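You operate a simulated robot arm through the tools that you are given. There is no shell and no other tool.

The job below is to be done with a simulated robot arm. You get a single attempt, and the scene is never put back.

TASK
Lay the ELM bundle on the open layer and square it to the row with the green bar.
Fine: loosen the thumb nut of the half-laid pallet before you run its green bar up and tighten it after; the other bundles stay. Where these are worked on the way, their far stop is far enough and under half their travel is too little: thumb nut of the half-laid pallet.

Only the result counts: the job must be done as asked and must still hold three seconds after the hand-in. Knocking over, shifting, dropping, spilling or breaking anything else fails it.

THE ROBOT
A 6-joint arm with a two-finger gripper, fixed in place. Base frame: the origin is on the floor under the middle of its stand, x ahead of it, y to its left, z up; the work surface is at about z = 0.7. Readings come in m, degrees, newtons and seconds.
It reaches about 1.417 m from its shoulder. Its first joint turns from -166.0 to 166.0 degrees. Payload 3.43 kg.
Tool frame: the origin (TCP) lies between the finger pads and is the grasp point; the fingertips stand 0.02 m ahead of it; z points along the fingers, y is the line along which they close. The gripper opens to 0.19 m; its body begins 0.248 m behind the TCP.
Orientation is that of the tool frame in the base frame, as a unit quaternion [x, y, z, w]. With the fingers straight down and closing along the base's y, the tool's x points along the base's -x, its y along +y and its z along -z.

THE INTERFACE
- The arm moves only by the tool jog_arm. Its argument "plan" is a list that holds one entry, the list of rows, each a list of 7 numbers: the shift along the base's x, y, z in units of 40 mm (1.0 is 40 mm), then the turn, a rotation vector about the base's x, y, z in units of 4 degrees (1.0 is 4 degrees), then the gripper command, from -1 (fully open) to 1 (shut), values between in proportion. In form: [[[tx, ty, tz, ax, ay, az, fingers], ...]]. A call has 1 to 20 rows; each row shifts and turns the commanded pose from where the row before left it. A call with a number of a shift or a turn outside -1 to 1 is refused whole. A row lasts 0.2 s, in which the tool goes at most 0.05 m and 8.6 degrees; a call with a longer step from one row to the next is refused whole, and so is a gripper value outside its range. A pose out of reach is approached as far as the arm can. The call stops where the force on the tool passes 40 N (or 10 N more than at its start, if that is more) or the arm is blocked; 0.2 s more then pass. The fingers move at their own pace (about 0.153 m/s each) and stop on an object; they squeeze with about 25 N. The grip force told is the motor's: it shows also when the fingers shut on nothing. Time passes only in rows, and 0.2 s behind the last, so rows that do not move let the fingers close. The reply holds the time, the measured pose of the TCP, the force on the tool along the base axes, the opening and the grip force, in the units named above and with some noise, with the torque about the TCP (base axes, N m) and any sound that the robot's microphone picked up.
- Cameras (640 x 400 px; columns grow to the right, rows downward): "scene" is fixed at [0.2197, 0.6514, 1.4189]; the picture's right is [-0.71, -0.71, 0.00], its down [-0.48, 0.48, -0.74] and it looks along [0.52, -0.52, -0.67] (base axes); focal length 332 px, centre (320, 200). "wrist" rides on the gripper at [0.071, -0.008, -0.288] in the tool frame; the picture's right is [0.12, 0.99, 0.00], its down [-0.96, 0.11, -0.25] and it looks along [-0.25, 0.03, 0.97] (tool axes); focal length 261 px, centre (320, 200).
- camera(camera): a new picture of that camera. No time passes.
- raise_lower(by): moves the trunk up (or, below 0, down) by that many m; the arm rides with it, the base frame stays. It gives what a move gives, with no picture.
- measure_at(camera, pixels): for up to 12 pixels [column, row] of the newest picture of that camera ("zoom" is the newest enlarged one), the place [x, y, z] in the base frame of the surface seen there, good to about 0.002 m. No time passes.
- close_up(camera, box): a new picture of the part [left, top, right, bottom] of that camera's present view, enlarged. No time passes.
- close_job(): hands the job in; it is judged then, once.

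Unless the task says otherwise, let go and move clear before handing in.

The tools are called as a command line: name --argument value ..., lists and objects as JSON in quotes. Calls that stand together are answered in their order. jog_arm: Moves the arm, as the interface text tells. Its arguments: {"type":"object","properties":{"plan":{"type":"array"}},"required":["plan"]} The other tools are called the same way: raise_lower (by) moves the trunk up or down; camera (camera) takes a picture; measure_at (camera, pixels) gives the place of the surface under pixels of a picture; close_up (camera, box) takes an enlarged picture of a part of a camera's view; close_job () hands the job in.

At the start:

```text
time: 0.0
ee_pos: [0.7459, -0.1865, 1.003]
tool_rot: [-0.001, 1.0, 0.0, 0.0]
wrist_force: [0.1, -1.0, -0.4]
wrist_torque: [-0.01, -0.02, 0.02]
width: 0.19
gripper_force: 0.1
trunk travel left (down, up): [-0.2, 0.24]
```

scene: 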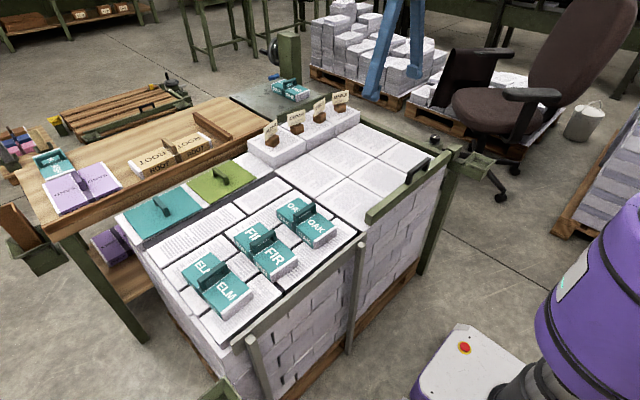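
wrist: 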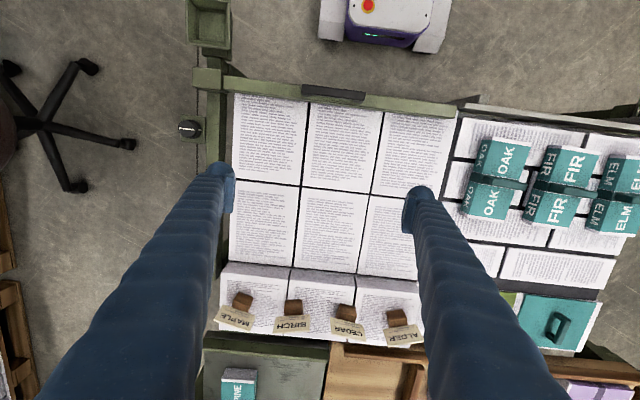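

The first pictures show a half-laid pallet with a green bar (black handle near scene pixel 417,170), a dark thumb nut near wrist pixel (190,128), and the ELM bundle near scene (220,285). I'll look closer before moving.

close_up --camera "scene" --box '[340, 100, 520, 220]'

close_up --camera "wrist" --box '[160, 60, 480, 260]'

close_up --camera "scene" --box '[150, 170, 390, 350]'

```text
3.33 times, centred on (430, 160) of scene
```

zoom: 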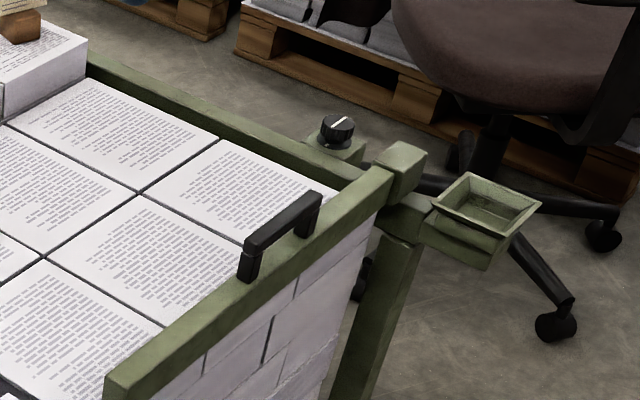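

```text
2.00 times, centred on (320, 160) of wrist
```

zoom: 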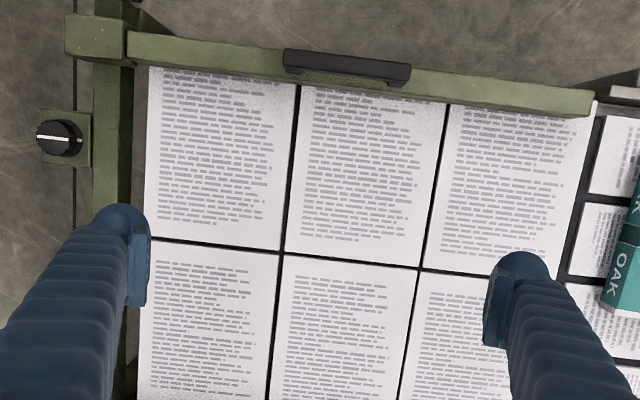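

```text
2.22 times, centred on (270, 260) of scene
```

zoom: 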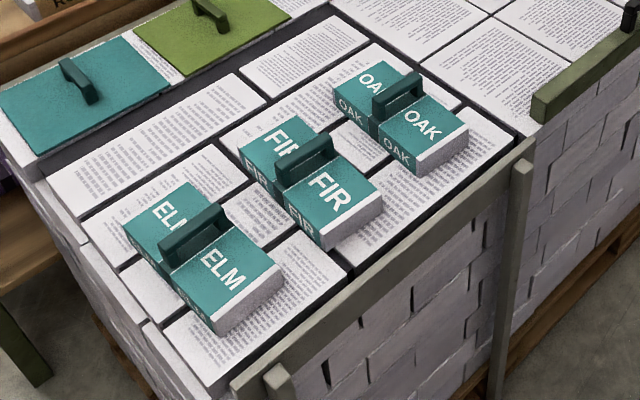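

I'll measure the bar, handle, thumb nut, row of bundles and ELM, so that I have the geometry in base coordinates.

measure_at --camera "wrist" --pixels '[[190, 128], [305, 92], [333, 95], [362, 98], [228, 85], [455, 112], [232, 98], [455, 128], [210, 78], [210, 130], [200, 128], [178, 128]]'

measure_at --camera "scene" --pixels '[[417, 168], [405, 180], [428, 158], [435, 138], [366, 220], [450, 151], [200, 270], [232, 290], [215, 270], [250, 146], [272, 166], [335, 135]]'

close_up --camera "scene" --box '[230, 70, 390, 170]'

close_up --camera "wrist" --box '[200, 240, 440, 390]'

```text
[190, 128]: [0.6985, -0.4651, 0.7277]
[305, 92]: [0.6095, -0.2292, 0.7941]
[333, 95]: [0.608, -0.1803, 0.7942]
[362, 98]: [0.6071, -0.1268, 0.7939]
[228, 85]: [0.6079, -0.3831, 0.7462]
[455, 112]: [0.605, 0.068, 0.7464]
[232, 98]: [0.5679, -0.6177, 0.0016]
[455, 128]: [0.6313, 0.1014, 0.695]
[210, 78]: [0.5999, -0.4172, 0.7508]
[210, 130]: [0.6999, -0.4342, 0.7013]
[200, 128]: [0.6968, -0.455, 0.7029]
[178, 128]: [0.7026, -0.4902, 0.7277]
```

```text
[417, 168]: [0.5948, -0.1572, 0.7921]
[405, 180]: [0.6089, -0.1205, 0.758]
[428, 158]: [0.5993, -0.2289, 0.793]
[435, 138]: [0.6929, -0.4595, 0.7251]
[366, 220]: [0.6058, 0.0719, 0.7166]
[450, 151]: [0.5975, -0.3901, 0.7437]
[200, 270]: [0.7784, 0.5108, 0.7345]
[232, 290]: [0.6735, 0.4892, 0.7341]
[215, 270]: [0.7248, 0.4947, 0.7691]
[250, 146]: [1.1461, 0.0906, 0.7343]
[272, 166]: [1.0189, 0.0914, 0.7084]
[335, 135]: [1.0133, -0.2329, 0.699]
```

```text
4.00 times, centred on (310, 120) of scene
```

zoom: 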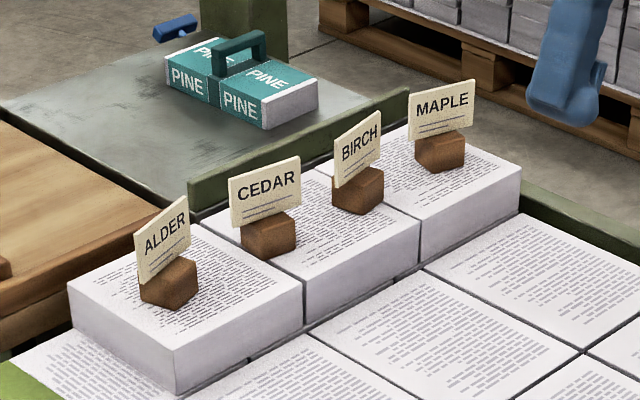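

```text
2.67 times, centred on (320, 315) of wrist
```

zoom: 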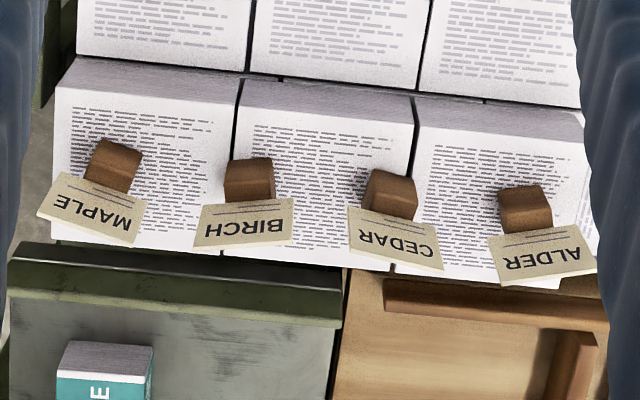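

The row sits at x≈1.02–1.15 (top z≈0.734) on a layer at z≈0.697, with loose tags standing on it. The bar is at x≈0.605. I'll measure ELM's corners, the row front face and the rail in more detail.

close_up --camera "scene" --box '[160, 220, 320, 320]'

measure_at --camera "wrist" --pixels '[[226, 270], [224, 278], [289, 275], [356, 283], [295, 275], [228, 300], [285, 330], [345, 340], [245, 290], [222, 240], [222, 210], [330, 265]]'

close_up --camera "wrist" --box '[440, 120, 640, 245]'

```text
4.00 times, centred on (240, 270) of scene
```

zoom: 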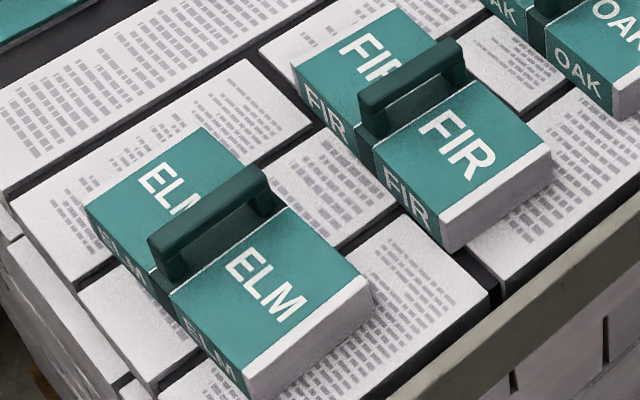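

```text
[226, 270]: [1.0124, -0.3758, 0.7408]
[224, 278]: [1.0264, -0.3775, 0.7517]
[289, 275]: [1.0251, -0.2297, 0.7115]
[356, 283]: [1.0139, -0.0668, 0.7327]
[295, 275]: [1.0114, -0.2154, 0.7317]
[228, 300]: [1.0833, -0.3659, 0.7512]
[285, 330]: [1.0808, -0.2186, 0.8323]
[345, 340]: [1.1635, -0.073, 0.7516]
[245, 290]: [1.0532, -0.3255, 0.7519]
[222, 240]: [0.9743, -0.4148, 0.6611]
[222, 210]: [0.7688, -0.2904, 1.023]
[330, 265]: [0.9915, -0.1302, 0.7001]
```

```text
3.20 times, centred on (540, 182) of wrist
```

zoom: 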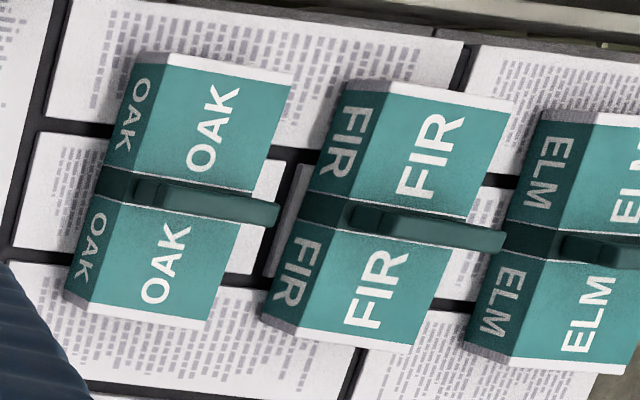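

ELM is only partly seen by the wrist camera, so I'll carry the open gripper at z≈1.0 over to y≈0.49 and look down on it.

jog_arm --plan '[[[0, 1, 0, 0, 0, 0, -1], [0, 1, 0, 0, 0, 0, -1], [0, 1, 0, 0, 0, 0, -1], [0, 1, 0, 0, 0, 0, -1], [0, 1, 0, 0, 0, 0, -1], [0, 1, 0, 0, 0, 0, -1], [0, 1, 0, 0, 0, 0, -1], [0, 1, 0, 0, 0, 0, -1], [0, 1, 0, 0, 0, 0, -1], [0, 1, 0, 0, 0, 0, -1], [0, 1, 0, 0, 0, 0, -1], [0, 1, 0, 0, 0, 0, -1], [-0.25, 1, 0, 0, 0, 0, -1], [-0.25, 1, 0, 0, 0, 0, -1], [0, 1, 0, 0, 0, 0, -1], [0, 1, 0, 0, 0, 0, -1], [0, 0.9, 0, 0, 0, 0, -1], [0, 0, 0, 0, 0, 0, -1]]]'

camera --camera "wrist"

camera --camera "scene"

```text
time: 3.8
ee_pos: [0.7263, 0.4923, 1.0029]
tool_rot: [0.0, 1.0, 0.0, -0.001]
wrist_force: [-0.6, 0.1, 0.0]
wrist_torque: [-0.11, -0.03, 0.04]
width: 0.1899
gripper_force: 0.2
trunk travel left (down, up): [-0.2, 0.24]
```

```text
taken
```

wrist: 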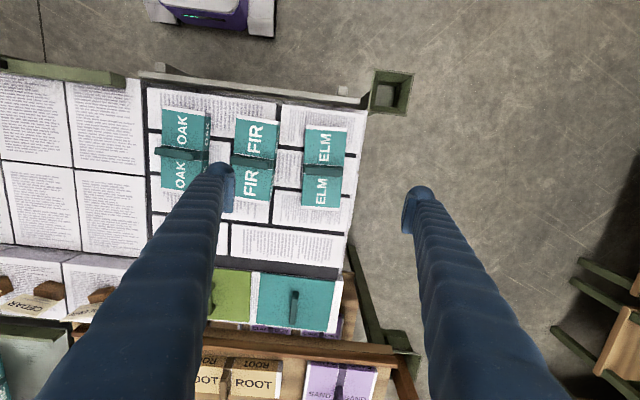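

```text
taken
```

scene: 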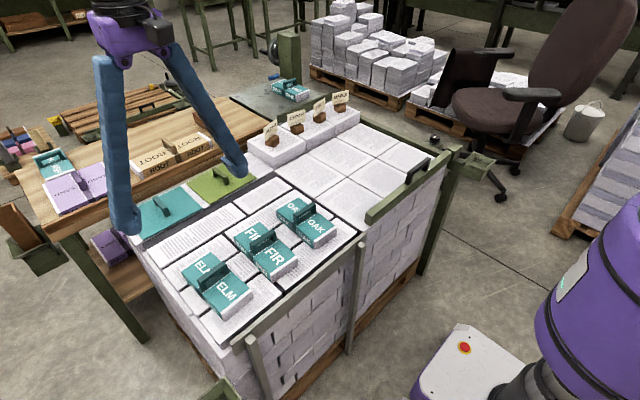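

ELM is at wrist pixels (305–347, 127–207). I'll measure its corners and its handle.

close_up --camera "wrist" --box '[245, 110, 405, 210]'

measure_at --camera "wrist" --pixels '[[308, 129], [345, 131], [305, 203], [340, 207], [322, 172], [310, 171], [340, 173], [325, 140], [320, 195], [275, 170], [270, 128], [350, 170]]'

```text
4.00 times, centred on (325, 160) of wrist
```

zoom: 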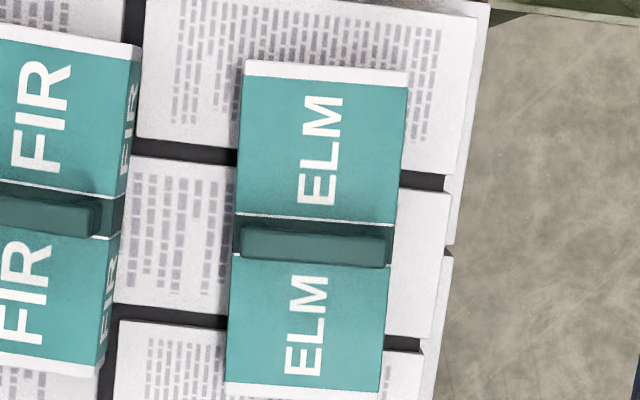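

```text
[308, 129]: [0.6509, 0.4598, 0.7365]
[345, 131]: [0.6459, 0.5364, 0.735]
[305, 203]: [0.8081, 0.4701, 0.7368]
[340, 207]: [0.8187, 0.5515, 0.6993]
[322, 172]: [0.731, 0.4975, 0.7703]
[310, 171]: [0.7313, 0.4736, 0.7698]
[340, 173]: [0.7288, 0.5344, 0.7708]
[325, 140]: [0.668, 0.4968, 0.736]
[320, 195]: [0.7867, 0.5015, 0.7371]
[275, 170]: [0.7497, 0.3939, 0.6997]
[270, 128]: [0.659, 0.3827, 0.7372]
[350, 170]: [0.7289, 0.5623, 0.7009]
```

Using the enlarged view, I'll get ELM's edges and handle precisely.

measure_at --camera "zoom" --pixels '[[248, 66], [403, 76], [230, 380], [380, 388], [240, 226], [246, 256], [384, 236], [384, 266], [312, 228], [312, 264], [312, 245], [239, 200]]'

```text
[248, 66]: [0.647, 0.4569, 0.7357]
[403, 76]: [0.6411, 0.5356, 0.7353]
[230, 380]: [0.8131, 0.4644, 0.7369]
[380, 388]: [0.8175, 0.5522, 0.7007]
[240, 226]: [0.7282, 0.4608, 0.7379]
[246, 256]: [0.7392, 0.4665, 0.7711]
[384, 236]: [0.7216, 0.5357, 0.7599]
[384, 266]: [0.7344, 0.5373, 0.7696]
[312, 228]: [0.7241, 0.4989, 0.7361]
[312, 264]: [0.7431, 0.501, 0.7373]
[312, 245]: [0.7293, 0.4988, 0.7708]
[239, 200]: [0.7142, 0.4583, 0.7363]
```

ELM measures about 0.17 × 0.08 × 0.037 m, centred at about (0.729, 0.498) with a yaw of about +3°. Before fixing the finger opening, I'll check FIR's near edge.

measure_at --camera "zoom" --pixels '[[136, 52], [120, 190], [108, 235], [95, 375], [125, 180], [112, 300], [397, 150], [393, 200], [388, 300], [235, 240], [232, 300], [95, 220]]'

```text
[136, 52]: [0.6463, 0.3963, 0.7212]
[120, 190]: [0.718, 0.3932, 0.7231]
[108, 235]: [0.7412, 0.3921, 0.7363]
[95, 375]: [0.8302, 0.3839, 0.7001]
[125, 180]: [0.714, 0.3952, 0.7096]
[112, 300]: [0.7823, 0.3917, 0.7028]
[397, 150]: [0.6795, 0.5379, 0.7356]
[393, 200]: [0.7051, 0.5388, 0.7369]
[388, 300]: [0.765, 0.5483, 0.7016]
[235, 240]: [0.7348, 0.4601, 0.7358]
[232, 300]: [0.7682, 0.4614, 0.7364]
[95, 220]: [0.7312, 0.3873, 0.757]
```

FIR's edge is at y≈0.394 and ELM spans y≈0.460–0.540. I'll narrow the fingers to about 0.11 m, yaw by 2.6° and descend to z≈0.80, then check.

jog_arm --plan '[[[0.1, 0.19, 0, 0, 0, 0.65, -0.16], [0, 0, 0, 0, 0, 0, -0.16], [0, 0, -1, 0, 0, 0, -0.16], [0, 0, -1, 0, 0, 0, -0.16], [0, 0, -1, 0, 0, 0, -0.16], [0, 0, -1, 0, 0, 0, -0.16], [0, 0, -0.9, 0, 0, 0, -0.16], [0, 0, 0, 0, 0, 0, -0.16]]]'

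camera --camera "wrist"

close_up --camera "scene" --box '[120, 180, 360, 330]'

```text
time: 5.6
ee_pos: [0.7304, 0.4949, 0.8044]
tool_rot: [-0.023, 1.0, -0.001, 0.0]
wrist_force: [0.6, 0.8, -0.3]
wrist_torque: [-0.02, 0.0, 0.0]
width: 0.1102
gripper_force: 0.0
trunk travel left (down, up): [-0.2, 0.24]
```

```text
taken
```

wrist: 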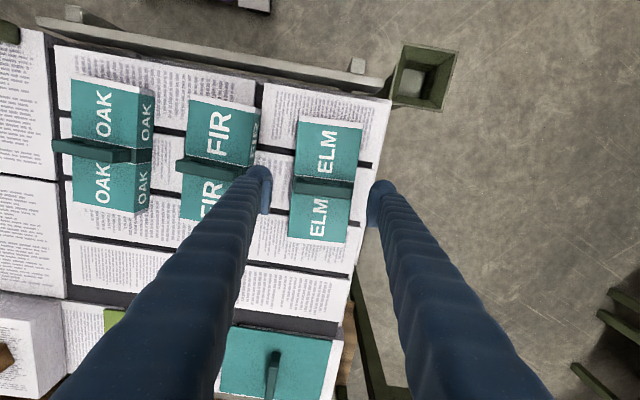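

```text
2.67 times, centred on (240, 255) of scene
```

zoom: 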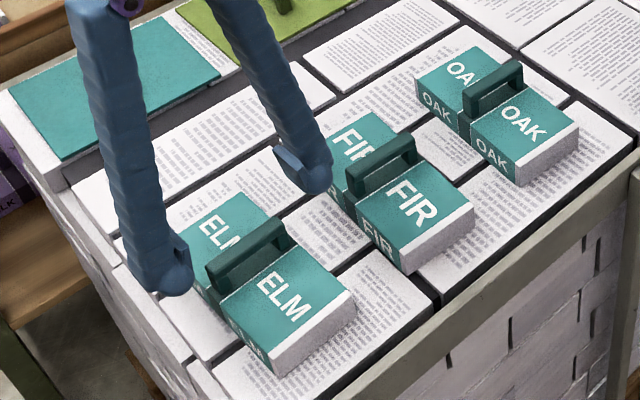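

The fingers straddle ELM and are clear of FIR: the left finger is at wrist (260,185) and FIR is left of it. I'll nudge y by +4 mm, descend to z≈0.728 and close.

jog_arm --plan '[[[0, 0.1, -0.65, 0, 0, 0, -0.16], [0, 0, -0.65, 0, 0, 0, -0.16], [0, 0, -0.55, 0, 0, 0, -0.16], [0, 0, 0, 0, 0, 0, -0.16]]]'

camera --camera "wrist"

close_up --camera "scene" --box '[120, 180, 360, 330]'

```text
time: 6.6
ee_pos: [0.7319, 0.501, 0.7328]
tool_rot: [-0.024, 1.0, 0.0, -0.001]
wrist_force: [0.6, 0.2, -0.4]
wrist_torque: [-0.02, 0.01, 0.01]
width: 0.1103
gripper_force: 0.2
trunk travel left (down, up): [-0.2, 0.24]
```

```text
taken
```

wrist: 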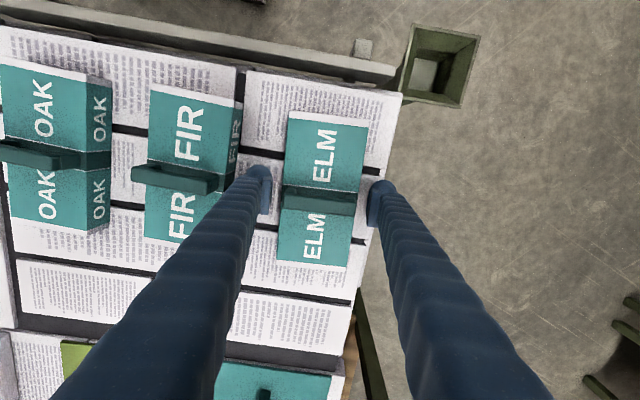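

```text
2.67 times, centred on (240, 255) of scene
```

zoom: 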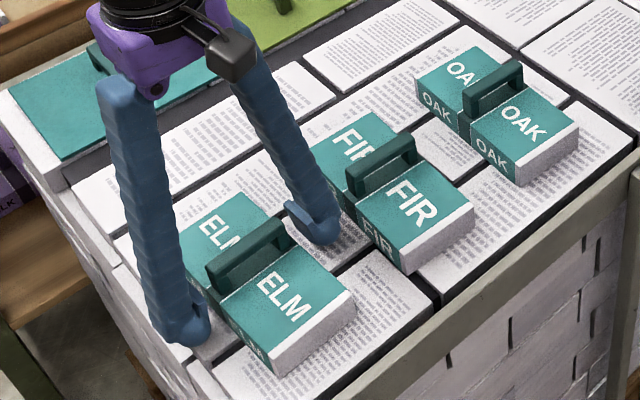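

The tips are at about z 0.713, beside ELM's body. I'll go down 5 mm more and close on it.

jog_arm --plan '[[[0, 0, -0.13, 0, 0, 0, -0.16], [0, 0, 0, 0, 0, 0, 0.1], [0, 0, 0, 0, 0, 0, 0.4], [0, 0, 0, 0, 0, 0, 1], [0, 0, 0, 0, 0, 0, 1], [0, 0, 0, 0, 0, 0, 1]]]'

camera --camera "wrist"

```text
time: 8.0
ee_pos: [0.7304, 0.4988, 0.7284]
tool_rot: [-0.023, 1.0, 0.0, 0.0]
wrist_force: [0.1, 0.3, -0.9]
wrist_torque: [0.0, 0.0, 0.02]
width: 0.0843
gripper_force: 25.2
trunk travel left (down, up): [-0.2, 0.24]
```

```text
taken
```

wrist: 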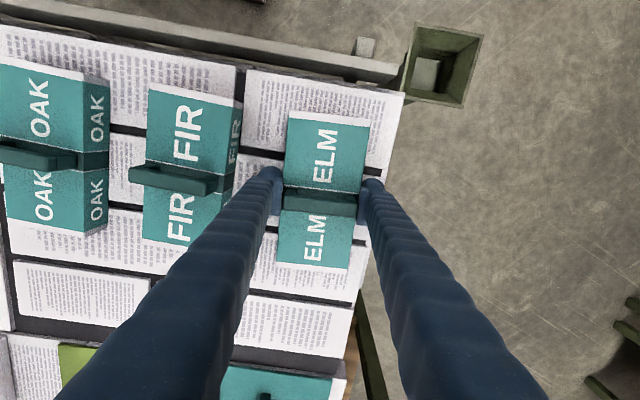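

The grip holds at width 0.084 with 25 N. I'll lift gently to about z 0.85 and check the weight.

jog_arm --plan '[[[0, 0, 0.2, 0, 0, 0, 1], [0, 0, 0.3, 0, 0, 0, 1], [0, 0, 0.5, 0, 0, 0, 1], [0, 0, 0.7, 0, 0, 0, 1], [0, 0, 0.8, 0, 0, 0, 1], [0, 0, 0.6, 0, 0, 0, 1], [0, 0, 0, 0, 0, 0, 1]]]'

camera --camera "wrist"

camera --camera "scene"

```text
time: 9.6
ee_pos: [0.7284, 0.5009, 0.8517]
tool_rot: [-0.023, 1.0, 0.0, -0.001]
wrist_force: [0.1, 0.0, -3.0]
wrist_torque: [0.05, -0.02, -0.02]
width: 0.0739
gripper_force: 24.9
trunk travel left (down, up): [-0.2, 0.24]
```

```text
taken
```

wrist: 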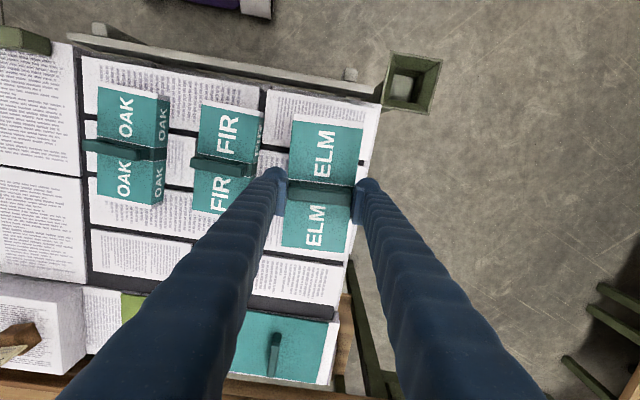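

```text
taken
```

scene: 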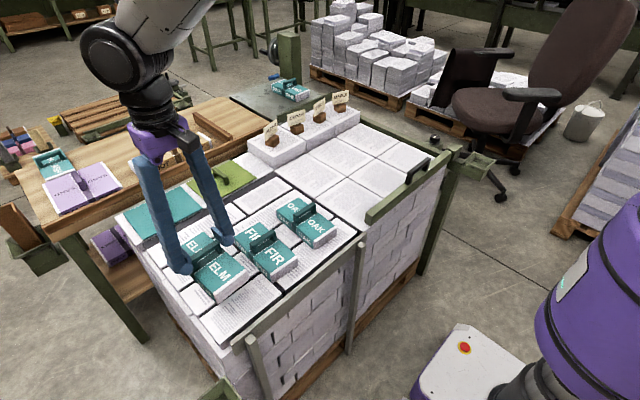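

The width fell from 0.084 to 0.074, so ELM may have slipped in the fingers. I'll look closely and measure its height relative to the tool.

close_up --camera "scene" --box '[150, 200, 310, 300]'

measure_at --camera "wrist" --pixels '[[294, 118], [360, 124], [285, 244], [345, 248], [320, 192], [322, 150], [315, 230], [300, 190]]'

close_up --camera "wrist" --box '[240, 110, 400, 260]'

```text
4.00 times, centred on (230, 250) of scene
```

zoom: 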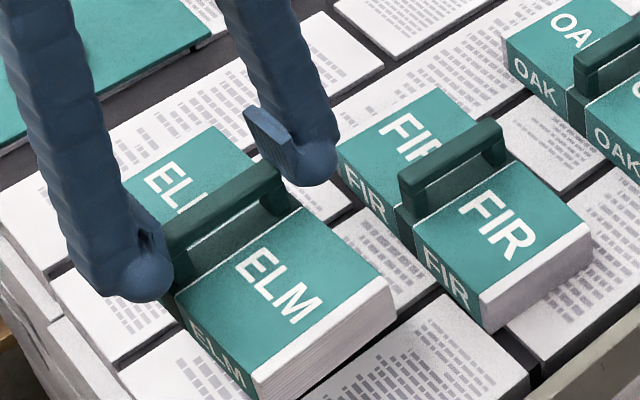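

```text
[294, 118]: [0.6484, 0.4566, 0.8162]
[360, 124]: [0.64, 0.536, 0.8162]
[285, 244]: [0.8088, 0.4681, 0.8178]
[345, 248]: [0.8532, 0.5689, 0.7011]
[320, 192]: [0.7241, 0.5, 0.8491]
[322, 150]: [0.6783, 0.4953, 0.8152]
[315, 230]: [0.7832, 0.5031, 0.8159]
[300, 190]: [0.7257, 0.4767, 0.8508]
```

```text
2.67 times, centred on (320, 185) of wrist
```

zoom: 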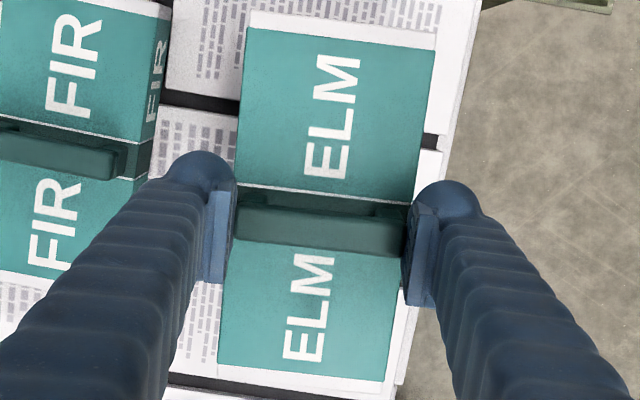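

ELM slid down until the pads caught the handle ends: its top is now 36 mm below the TCP, so the wrapped sides are slippery. I'll set it back down where it was and regrasp the handle bar crosswise.

jog_arm --plan '[[[0, 0, -0.5, 0, 0, 0, 1], [0, 0, -0.5, 0, 0, 0, 1], [0, 0, -0.4, 0, 0, 0, 1], [0, 0, -0.3, 0, 0, 0, 1], [0, 0, -0.15, 0, 0, 0, 1], [0, 0, 0, 0, 0, 0, 1]]]'

camera --camera "wrist"

measure_at --camera "wrist" --pixels '[[322, 150], [320, 190], [315, 230]]'

```text
time: 11.0
ee_pos: [0.7284, 0.4998, 0.779]
tool_rot: [-0.023, 1.0, 0.0, -0.001]
wrist_force: [-0.3, 0.5, -2.5]
wrist_torque: [0.02, 0.0, 0.0]
width: 0.0741
gripper_force: 25.3
trunk travel left (down, up): [-0.2, 0.24]
```

```text
taken
```

wrist: 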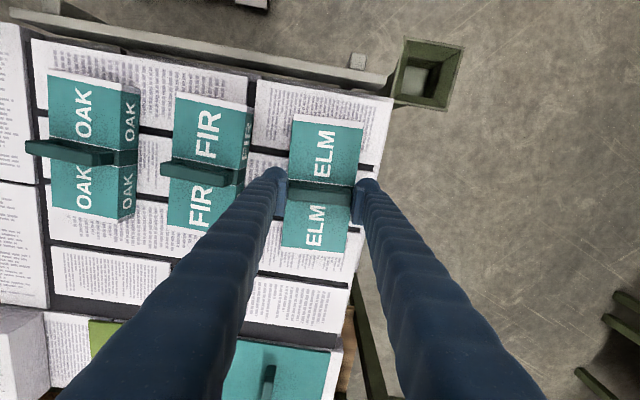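

```text
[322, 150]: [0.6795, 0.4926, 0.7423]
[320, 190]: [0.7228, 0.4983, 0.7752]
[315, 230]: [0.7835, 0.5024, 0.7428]
```

It held on the handle without further slip, and the body is about 5 mm above rest. I'll touch down, release, rise and turn the tool -90° for a crosswise handle grasp.

jog_arm --plan '[[[0, 0, -0.1, 0, 0, 0, 1], [0, 0, -0.05, 0, 0, 0, 1], [0, 0, 0, 0, 0, 0, 0.0], [0, 0, 0, 0, 0, 0, -0.16], [0, 0, 0, 0, 0, 0, -0.16], [0, 0, 0.6, 0, 0, 0, -0.16], [0, 0, 1, 0, 0, 0, -0.16], [0, 0, 1, 0, 0, 0, -0.16], [0, 0, 0, 0, 0, 0, -0.16]]]'

camera --camera "wrist"

```text
time: 13.0
ee_pos: [0.7308, 0.5037, 0.8778]
tool_rot: [-0.023, 1.0, 0.0, -0.001]
wrist_force: [0.5, -0.1, -0.7]
wrist_torque: [0.06, 0.02, -0.02]
width: 0.1102
gripper_force: 0.0
trunk travel left (down, up): [-0.2, 0.24]
```

```text
taken
```

wrist: 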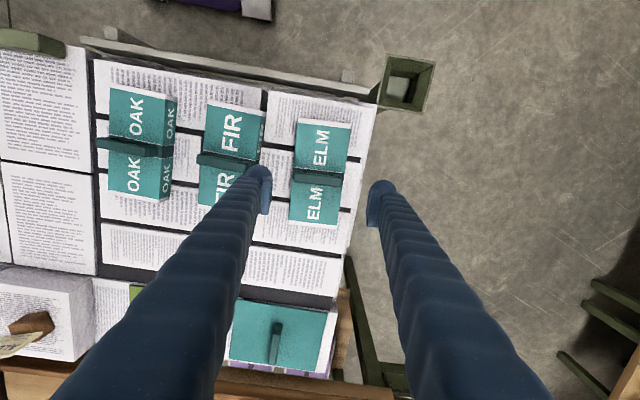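

ELM is back down and level. I'll rotate the tool -90° at this height.

jog_arm --plan '[[[0, 0, 0, 0, 0, -1, -0.16], [0, 0, 0, 0, 0, -1, -0.16], [0, 0, 0, 0, 0, -1, -0.16], [0, 0, 0, 0, 0, -1, -0.16], [0, 0, 0, 0, 0, -1, -0.16], [0, 0, 0, 0, 0, -1, -0.16], [0, 0, 0, 0, 0, -1, -0.16], [0, 0, 0, 0, 0, -1, -0.16], [0, 0, 0, 0, 0, -1, -0.16], [0, 0, 0, 0, 0, -1, -0.16], [0, 0, 0, 0, 0, -1, -0.16], [0, 0, 0, 0, 0, -1, -0.16], [0, 0, 0, 0, 0, -1, -0.16], [0, 0, 0, 0, 0, -1, -0.16], [0, 0, 0, 0, 0, -1, -0.16], [0, 0, 0, 0, 0, -1, -0.16], [0, 0, 0, 0, 0, -1, -0.16], [0, 0, 0, 0, 0, -1, -0.16], [0, 0, 0, 0, 0, -1, -0.16], [0, 0, 0, 0, 0, -1, -0.16]]]'

jog_arm --plan '[[[0, 0, 0, 0, 0, -1, 0.2], [0, 0, 0, 0, 0, -1, 0.4], [0, 0, 0, 0, 0, -0.5, 0.5], [0, 0, 0, 0, 0, 0, 0.5], [0, 0, 0, 0, 0, 0, 0.5]]]'

camera --camera "wrist"

camera --camera "scene"

```text
time: 17.2
ee_pos: [0.729, 0.5009, 0.8766]
tool_rot: [0.625, 0.781, -0.001, 0.0]
wrist_force: [0.8, -0.6, 0.2]
wrist_torque: [0.03, 0.0, 0.01]
width: 0.1101
gripper_force: 0.1
trunk travel left (down, up): [-0.2, 0.24]
```

```text
time: 18.4
ee_pos: [0.729, 0.5005, 0.8763]
tool_rot: [0.691, 0.723, 0.0, -0.001]
wrist_force: [-0.5, -0.2, -0.1]
wrist_torque: [0.03, 0.0, -0.02]
width: 0.0476
gripper_force: 0.1
trunk travel left (down, up): [-0.2, 0.24]
```

```text
taken
```

wrist: 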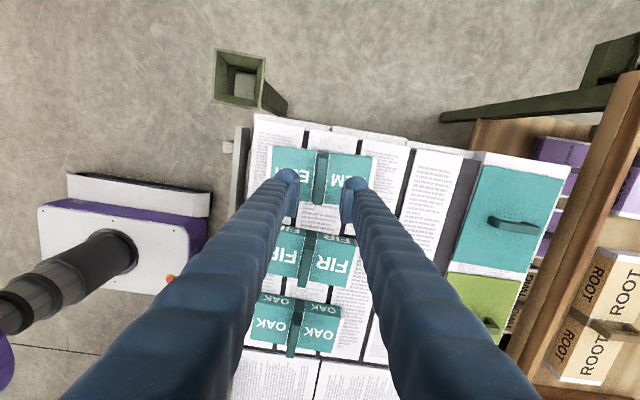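

```text
taken
```

scene: 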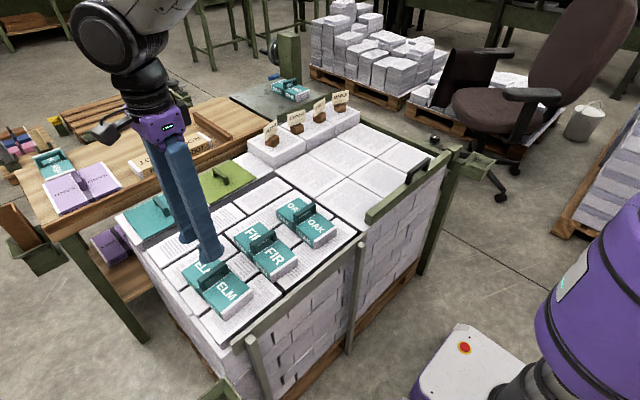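

The tool now closes along x, with the ELM handle at wrist (320,180) between the fingers. I'll measure the handle before descending.

close_up --camera "wrist" --box '[260, 135, 388, 215]'

measure_at --camera "wrist" --pixels '[[320, 160], [321, 170], [320, 180], [319, 195], [320, 188]]'

```text
5.00 times, centred on (324, 175) of wrist
```

zoom: 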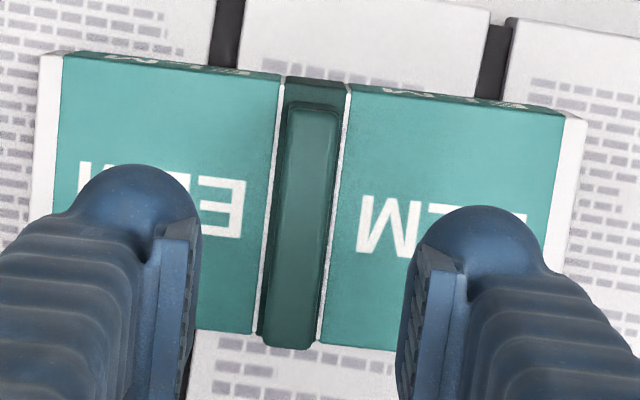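

```text
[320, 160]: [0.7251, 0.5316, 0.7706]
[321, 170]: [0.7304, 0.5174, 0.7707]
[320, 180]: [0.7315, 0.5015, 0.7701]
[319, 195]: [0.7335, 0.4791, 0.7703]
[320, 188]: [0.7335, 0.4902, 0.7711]
```

The handle is centred at about (0.731, 0.500) with its top at z 0.770. I'll descend to TCP z≈0.764 with the fingers about 48 mm apart, then close.

jog_arm --plan '[[[0.05, 0, -0.9, 0, 0, 0, 0.5], [0, 0, -0.9, 0, 0, 0, 0.5], [0, 0, -0.6, 0, 0, 0, 0.5], [0, 0, -0.4, 0, 0, 0, 0.5], [0, 0, 0, 0, 0, 0, 0.5]]]'

close_up --camera "scene" --box '[150, 200, 310, 300]'

```text
time: 19.6
ee_pos: [0.7317, 0.4998, 0.763]
tool_rot: [0.69, 0.724, -0.001, -0.001]
wrist_force: [0.2, -0.1, -0.6]
wrist_torque: [-0.05, 0.01, -0.02]
width: 0.0473
gripper_force: 0.1
trunk travel left (down, up): [-0.2, 0.24]
```

```text
4.00 times, centred on (230, 250) of scene
```

zoom: 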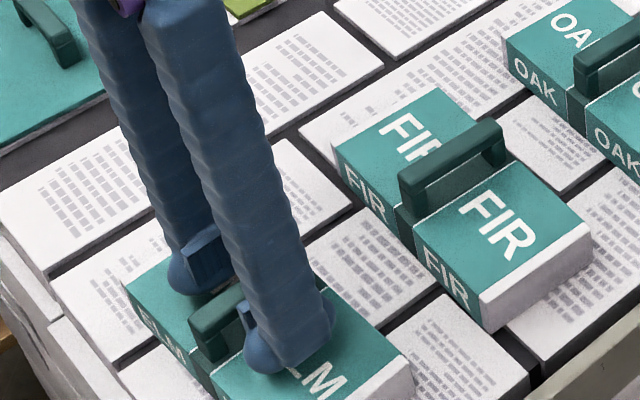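

The fingers straddle the handle bar just above the body. I'll close and lift slightly to test.

jog_arm --plan '[[[0, 0, 0, 0, 0, 0, 1], [0, 0, 0, 0, 0, 0, 1], [0, 0, 0, 0, 0, 0, 1], [0, 0, 0.1, 0, 0, 0, 1], [0, 0, 0.2, 0, 0, 0, 1], [0, 0, 0.4, 0, 0, 0, 1], [0, 0, 0.4, 0, 0, 0, 1], [0, 0, 0, 0, 0, 0, 1]]]'

camera --camera "wrist"

close_up --camera "scene" --box '[150, 200, 310, 300]'

```text
time: 21.4
ee_pos: [0.7322, 0.5014, 0.8081]
tool_rot: [0.691, 0.723, -0.001, -0.001]
wrist_force: [0.5, 0.6, -2.9]
wrist_torque: [0.02, 0.01, -0.01]
width: 0.0147
gripper_force: 25.2
trunk travel left (down, up): [-0.2, 0.24]
```

```text
taken
```

wrist: 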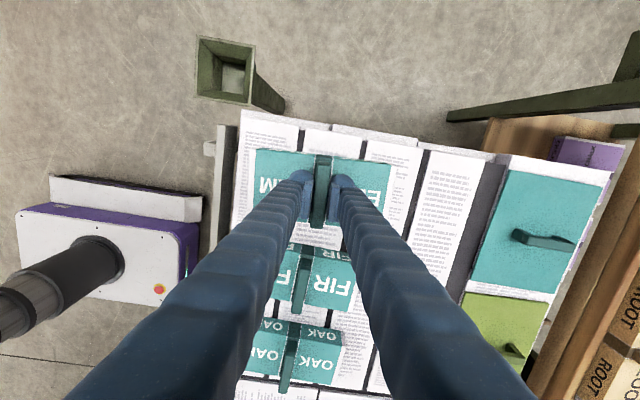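

```text
4.00 times, centred on (230, 250) of scene
```

zoom: 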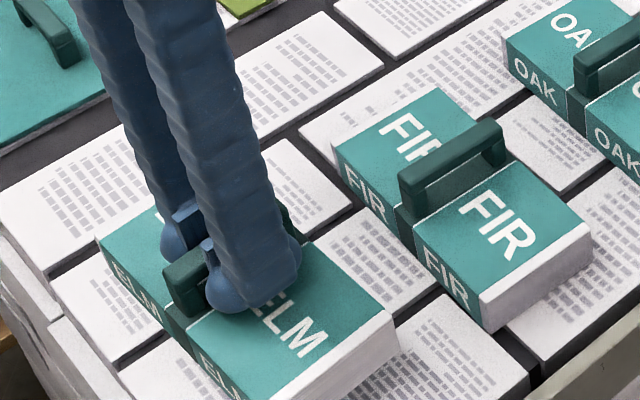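

The handle grip is firm: 14.7 mm wide, 25 N, and about 2.9 N of weight. I'll raise ELM, square its yaw by -2.6° and carry it to about (0.90, -0.145) over the open layer at z≈0.92.

jog_arm --plan '[[[0, 0, 0.6, 0, 0, 0, 1], [0, 0, 0.8, 0, 0, 0, 1], [0, 0, 0.8, 0, 0, 0, 1], [0, -0.4, 0.6, 0, 0, 0, 1], [0, -0.8, 0, 0, 0, 0, 1], [0.2, -0.9, 0, 0, 0, 0, 1], [0.2, -0.9, 0, 0, 0, 0, 1], [0.3, -0.9, 0, 0, 0, 0, 1], [0.3, -0.9, 0, 0, 0, 0, 1], [0.3, -0.9, 0, 0, 0, 0, 1], [0.3, -0.9, 0, 0, 0, -0.1, 1], [0.3, -0.9, 0, 0, 0, -0.1, 1], [0.3, -0.9, 0, 0, 0, -0.1, 1], [0.3, -0.9, 0, 0, 0, -0.1, 1], [0.3, -0.9, 0, 0, 0, -0.1, 1], [0.3, -0.9, 0, 0, 0, -0.1, 1], [0.3, -0.9, 0, 0, 0, -0.05, 1], [0.3, -0.9, 0, 0, 0, 0, 1], [0.2, -0.9, 0, 0, 0, 0, 1], [0.1, -0.9, 0, 0, 0, 0, 1]]]'

camera --camera "wrist"

camera --camera "scene"

```text
time: 25.6
ee_pos: [0.8914, -0.0876, 0.9215]
tool_rot: [0.707, 0.708, -0.001, 0.0]
wrist_force: [-0.4, 0.0, -3.2]
wrist_torque: [-0.01, -0.01, -0.01]
width: 0.0149
gripper_force: 25.1
trunk travel left (down, up): [-0.2, 0.24]
```

```text
taken
```

wrist: 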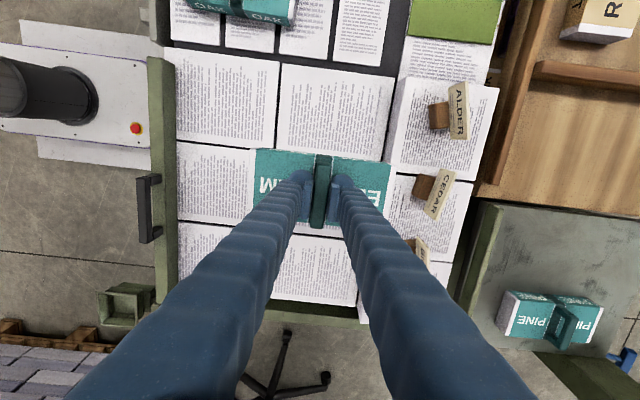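

```text
taken
```

scene: 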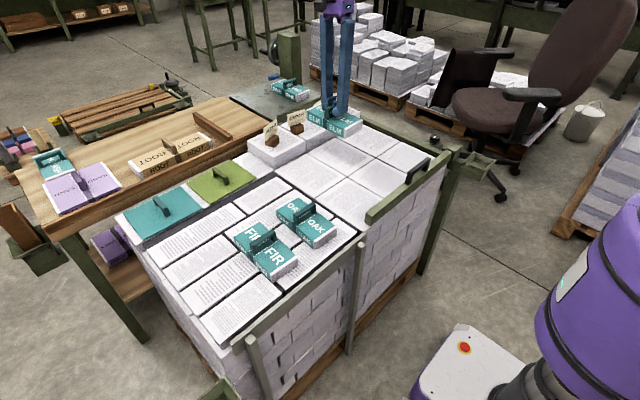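

ELM is held level over the open layer, with its row end at wrist (390,165) near the CEDAR bundle at (392,190). I'll measure ELM's ends and the row's front face.

close_up --camera "wrist" --box '[230, 60, 500, 270]'

measure_at --camera "wrist" --pixels '[[258, 152], [392, 160], [258, 185], [385, 190], [321, 160], [398, 80], [387, 160], [388, 185], [392, 165], [388, 120], [415, 170], [435, 270]]'

```text
1.90 times, centred on (365, 165) of wrist
```

zoom: 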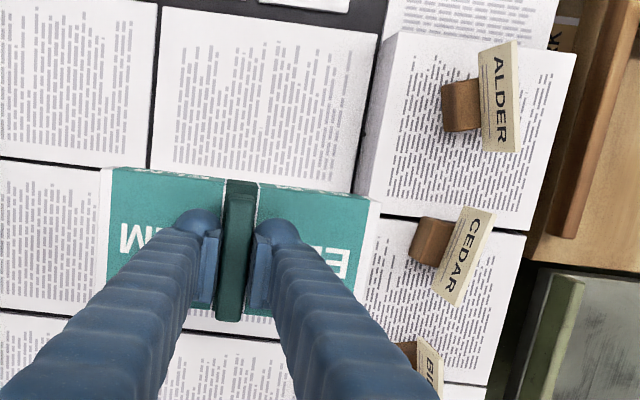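

```text
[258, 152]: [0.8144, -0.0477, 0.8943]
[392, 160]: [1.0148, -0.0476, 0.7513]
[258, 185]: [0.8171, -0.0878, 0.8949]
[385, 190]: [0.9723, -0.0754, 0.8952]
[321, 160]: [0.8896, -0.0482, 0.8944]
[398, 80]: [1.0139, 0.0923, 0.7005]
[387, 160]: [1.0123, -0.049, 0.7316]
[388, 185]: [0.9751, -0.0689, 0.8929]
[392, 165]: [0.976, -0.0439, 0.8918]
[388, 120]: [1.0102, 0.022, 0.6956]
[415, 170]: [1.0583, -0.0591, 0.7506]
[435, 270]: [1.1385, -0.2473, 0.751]
```

The row's front face is at x≈1.012 and ELM's row end sits 85 mm ahead of the TCP. I'll move to (0.912, -0.143), leaving about a 15 mm gap, and lower to just above the layer.

jog_arm --plan '[[[0.25, -0.7, 0, 0, 0, 0, 1], [0.26, -0.69, 0, 0, 0, 0, 1], [0, 0, -0.6, 0, 0, 0, 1], [0, 0, -0.8, 0, 0, 0, 1], [0, 0, -0.8, 0, 0, 0, 1], [0, 0, -0.7, 0, 0, 0, 1], [0, 0, -0.5, 0, 0, 0, 1], [0, 0, -0.3, 0, 0, 0, 1], [0, 0, 0, 0, 0, 0, 1]]]'

camera --camera "wrist"

close_up --camera "scene" --box '[240, 80, 440, 205]'

```text
time: 27.6
ee_pos: [0.9122, -0.1442, 0.7716]
tool_rot: [0.707, 0.707, 0.0, 0.0]
wrist_force: [-1.1, 0.0, -2.8]
wrist_torque: [0.01, 0.0, 0.02]
width: 0.0146
gripper_force: 24.8
trunk travel left (down, up): [-0.2, 0.24]
```

```text
taken
```

wrist: 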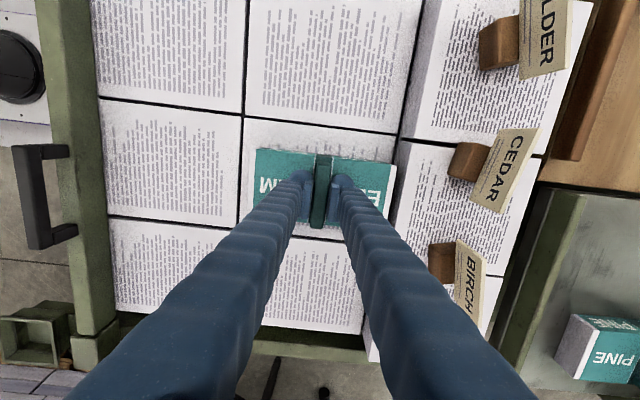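

```text
3.20 times, centred on (340, 142) of scene
```

zoom: 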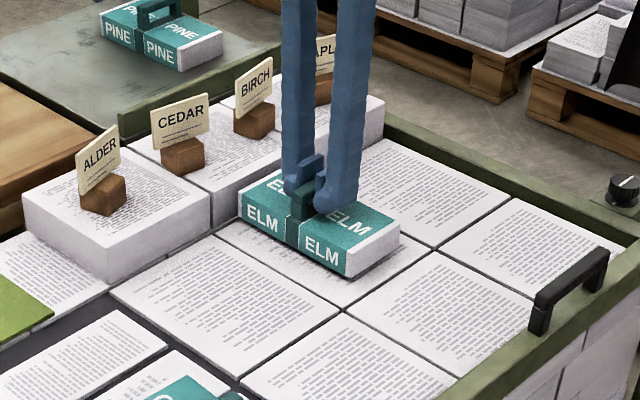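

ELM hangs about 8 mm above the layer, square to the row. I'll measure it and then lower it onto the layer.

measure_at --camera "wrist" --pixels '[[262, 153], [262, 190], [392, 170], [391, 163], [320, 150], [290, 135], [398, 150], [395, 200], [360, 170], [275, 170]]'

jog_arm --plan '[[[0, 0, -0.1, 0, 0, 0, 1], [0, 0, -0.07, 0, 0, 0, 1], [0, 0, -0.04, 0, 0, 0, 1], [0, 0, 0, 0, 0, 0, 1]]]'

```text
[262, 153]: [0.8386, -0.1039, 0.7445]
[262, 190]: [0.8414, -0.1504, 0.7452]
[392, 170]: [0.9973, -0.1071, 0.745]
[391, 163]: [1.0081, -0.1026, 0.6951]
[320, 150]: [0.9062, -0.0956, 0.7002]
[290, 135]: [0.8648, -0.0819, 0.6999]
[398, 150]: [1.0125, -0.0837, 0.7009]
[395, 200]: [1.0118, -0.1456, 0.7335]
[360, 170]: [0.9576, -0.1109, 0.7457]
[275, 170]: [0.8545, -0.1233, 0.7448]
```

```text
time: 28.6
ee_pos: [0.9119, -0.142, 0.7647]
tool_rot: [0.707, 0.707, 0.0, 0.0]
wrist_force: [-0.5, -0.9, 0.3]
wrist_torque: [-0.02, -0.02, -0.01]
width: 0.0148
gripper_force: 25.3
trunk travel left (down, up): [-0.2, 0.24]
```

The wrist force fell to about zero, so ELM rests on the layer. I'll open modestly, rise and look.

jog_arm --plan '[[[0, 0, 0, 0, 0, 0, 0.7], [0, 0, 0, 0, 0, 0, 0.5], [0, 0, 0, 0, 0, 0, 0.5], [0, 0, 0.4, 0, 0, 0, 0.5], [0, 0, 1, 0, 0, 0, 0.5], [0, 0, 1, 0, 0, 0, 0.5], [0, 0, 1, 0, 0, 0, 0.5], [0, 0, 1, 0, 0, 0, 0.5], [0, 0, 0, 0, 0, 0, 0.5]]]'

camera --camera "wrist"

camera --camera "scene"

```text
time: 30.6
ee_pos: [0.9116, -0.1455, 0.9415]
tool_rot: [0.707, 0.707, 0.0, -0.001]
wrist_force: [0.0, 0.1, -0.2]
wrist_torque: [-0.04, 0.0, -0.01]
width: 0.0474
gripper_force: 0.0
trunk travel left (down, up): [-0.2, 0.24]
```

```text
taken
```

wrist: 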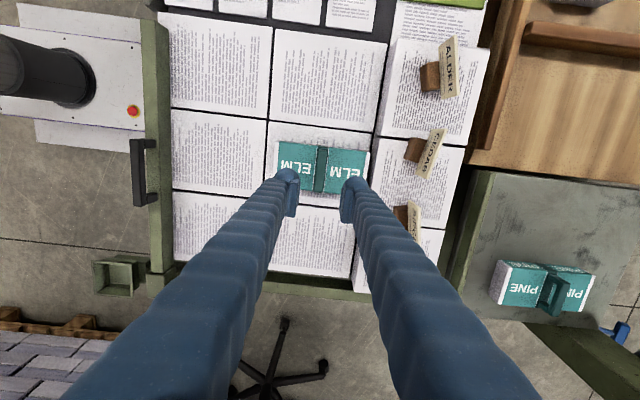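

```text
taken
```

scene: 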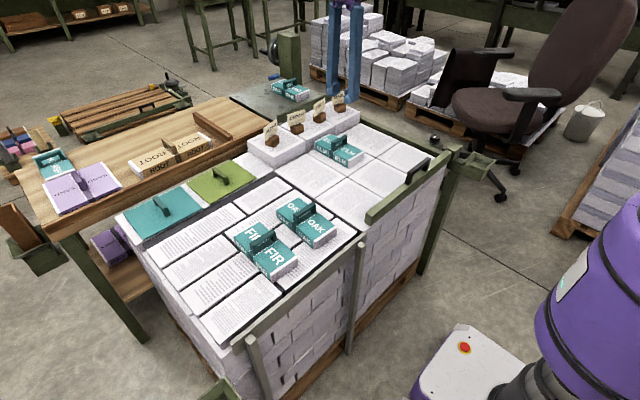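

ELM stands on the layer. Next I'll move above the thumb nut at about (0.70, -0.465) and inspect it from above.

jog_arm --plan '[[[-0.4, -0.6, 0, 0, 0, 0, 0.3], [-0.6, -0.9, 0, 0, 0, 0, 0.3], [-0.6, -0.9, 0, 0, 0, 0, 0.3], [-0.6, -0.9, 0, 0, 0, 0, 0.3], [-0.6, -0.9, 0, 0, 0, 0, 0.3], [-0.6, -0.9, 0, 0, 0, 0, 0.3], [-0.6, -0.9, 0, 0, 0, 0, 0.3], [-0.6, -0.9, 0, 0, 0, 0, 0.3], [-0.5, -0.9, 0, 0, 0, 0, 0.3], [-0.2, -0.2, 0, 0, 0, 0, 0.3], [0, 0, 0, 0, 0, 0, 0.3]]]'

camera --camera "wrist"

camera --camera "scene"

```text
time: 33.0
ee_pos: [0.6988, -0.4622, 0.9404]
tool_rot: [0.706, 0.708, -0.001, -0.001]
wrist_force: [-0.4, 0.1, -0.5]
wrist_torque: [-0.02, 0.02, -0.03]
width: 0.0668
gripper_force: 0.1
trunk travel left (down, up): [-0.2, 0.24]
```

```text
taken
```

wrist: 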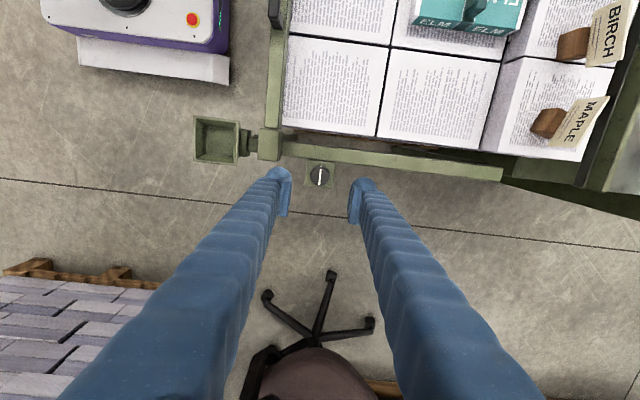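

```text
taken
```

scene: 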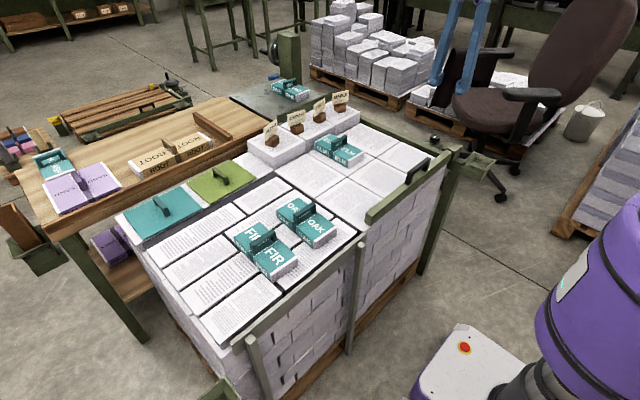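

The thumb nut is at wrist (319,176) with its white line. I'll enlarge it and measure the nut, its block and the rail.

close_up --camera "wrist" --box '[280, 145, 360, 195]'

measure_at --camera "zoom" --pixels '[[310, 240], [240, 250], [390, 240], [315, 180], [310, 310], [320, 80], [320, 120], [320, 150], [225, 330], [420, 330], [500, 100], [330, 330]]'

close_up --camera "scene" --box '[400, 110, 500, 180]'

```text
8.00 times, centred on (320, 170) of wrist
```

zoom: 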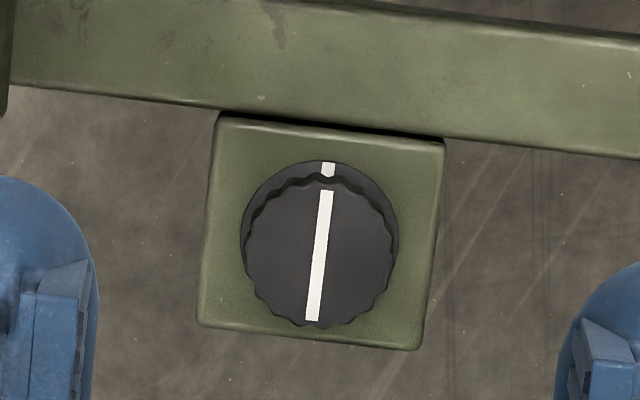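

```text
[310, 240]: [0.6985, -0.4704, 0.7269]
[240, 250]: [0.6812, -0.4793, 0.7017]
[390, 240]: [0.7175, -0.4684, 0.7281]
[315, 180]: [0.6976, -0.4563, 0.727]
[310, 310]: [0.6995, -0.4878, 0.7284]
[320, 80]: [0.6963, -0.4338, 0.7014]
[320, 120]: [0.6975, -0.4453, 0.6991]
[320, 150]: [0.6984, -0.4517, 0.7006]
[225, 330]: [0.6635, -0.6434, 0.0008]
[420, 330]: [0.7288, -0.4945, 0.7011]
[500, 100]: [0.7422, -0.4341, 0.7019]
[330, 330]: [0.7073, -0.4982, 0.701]
```

```text
5.71 times, centred on (450, 145) of scene
```

zoom: 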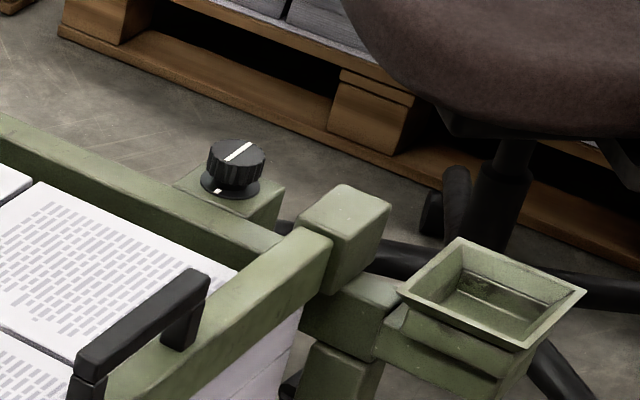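

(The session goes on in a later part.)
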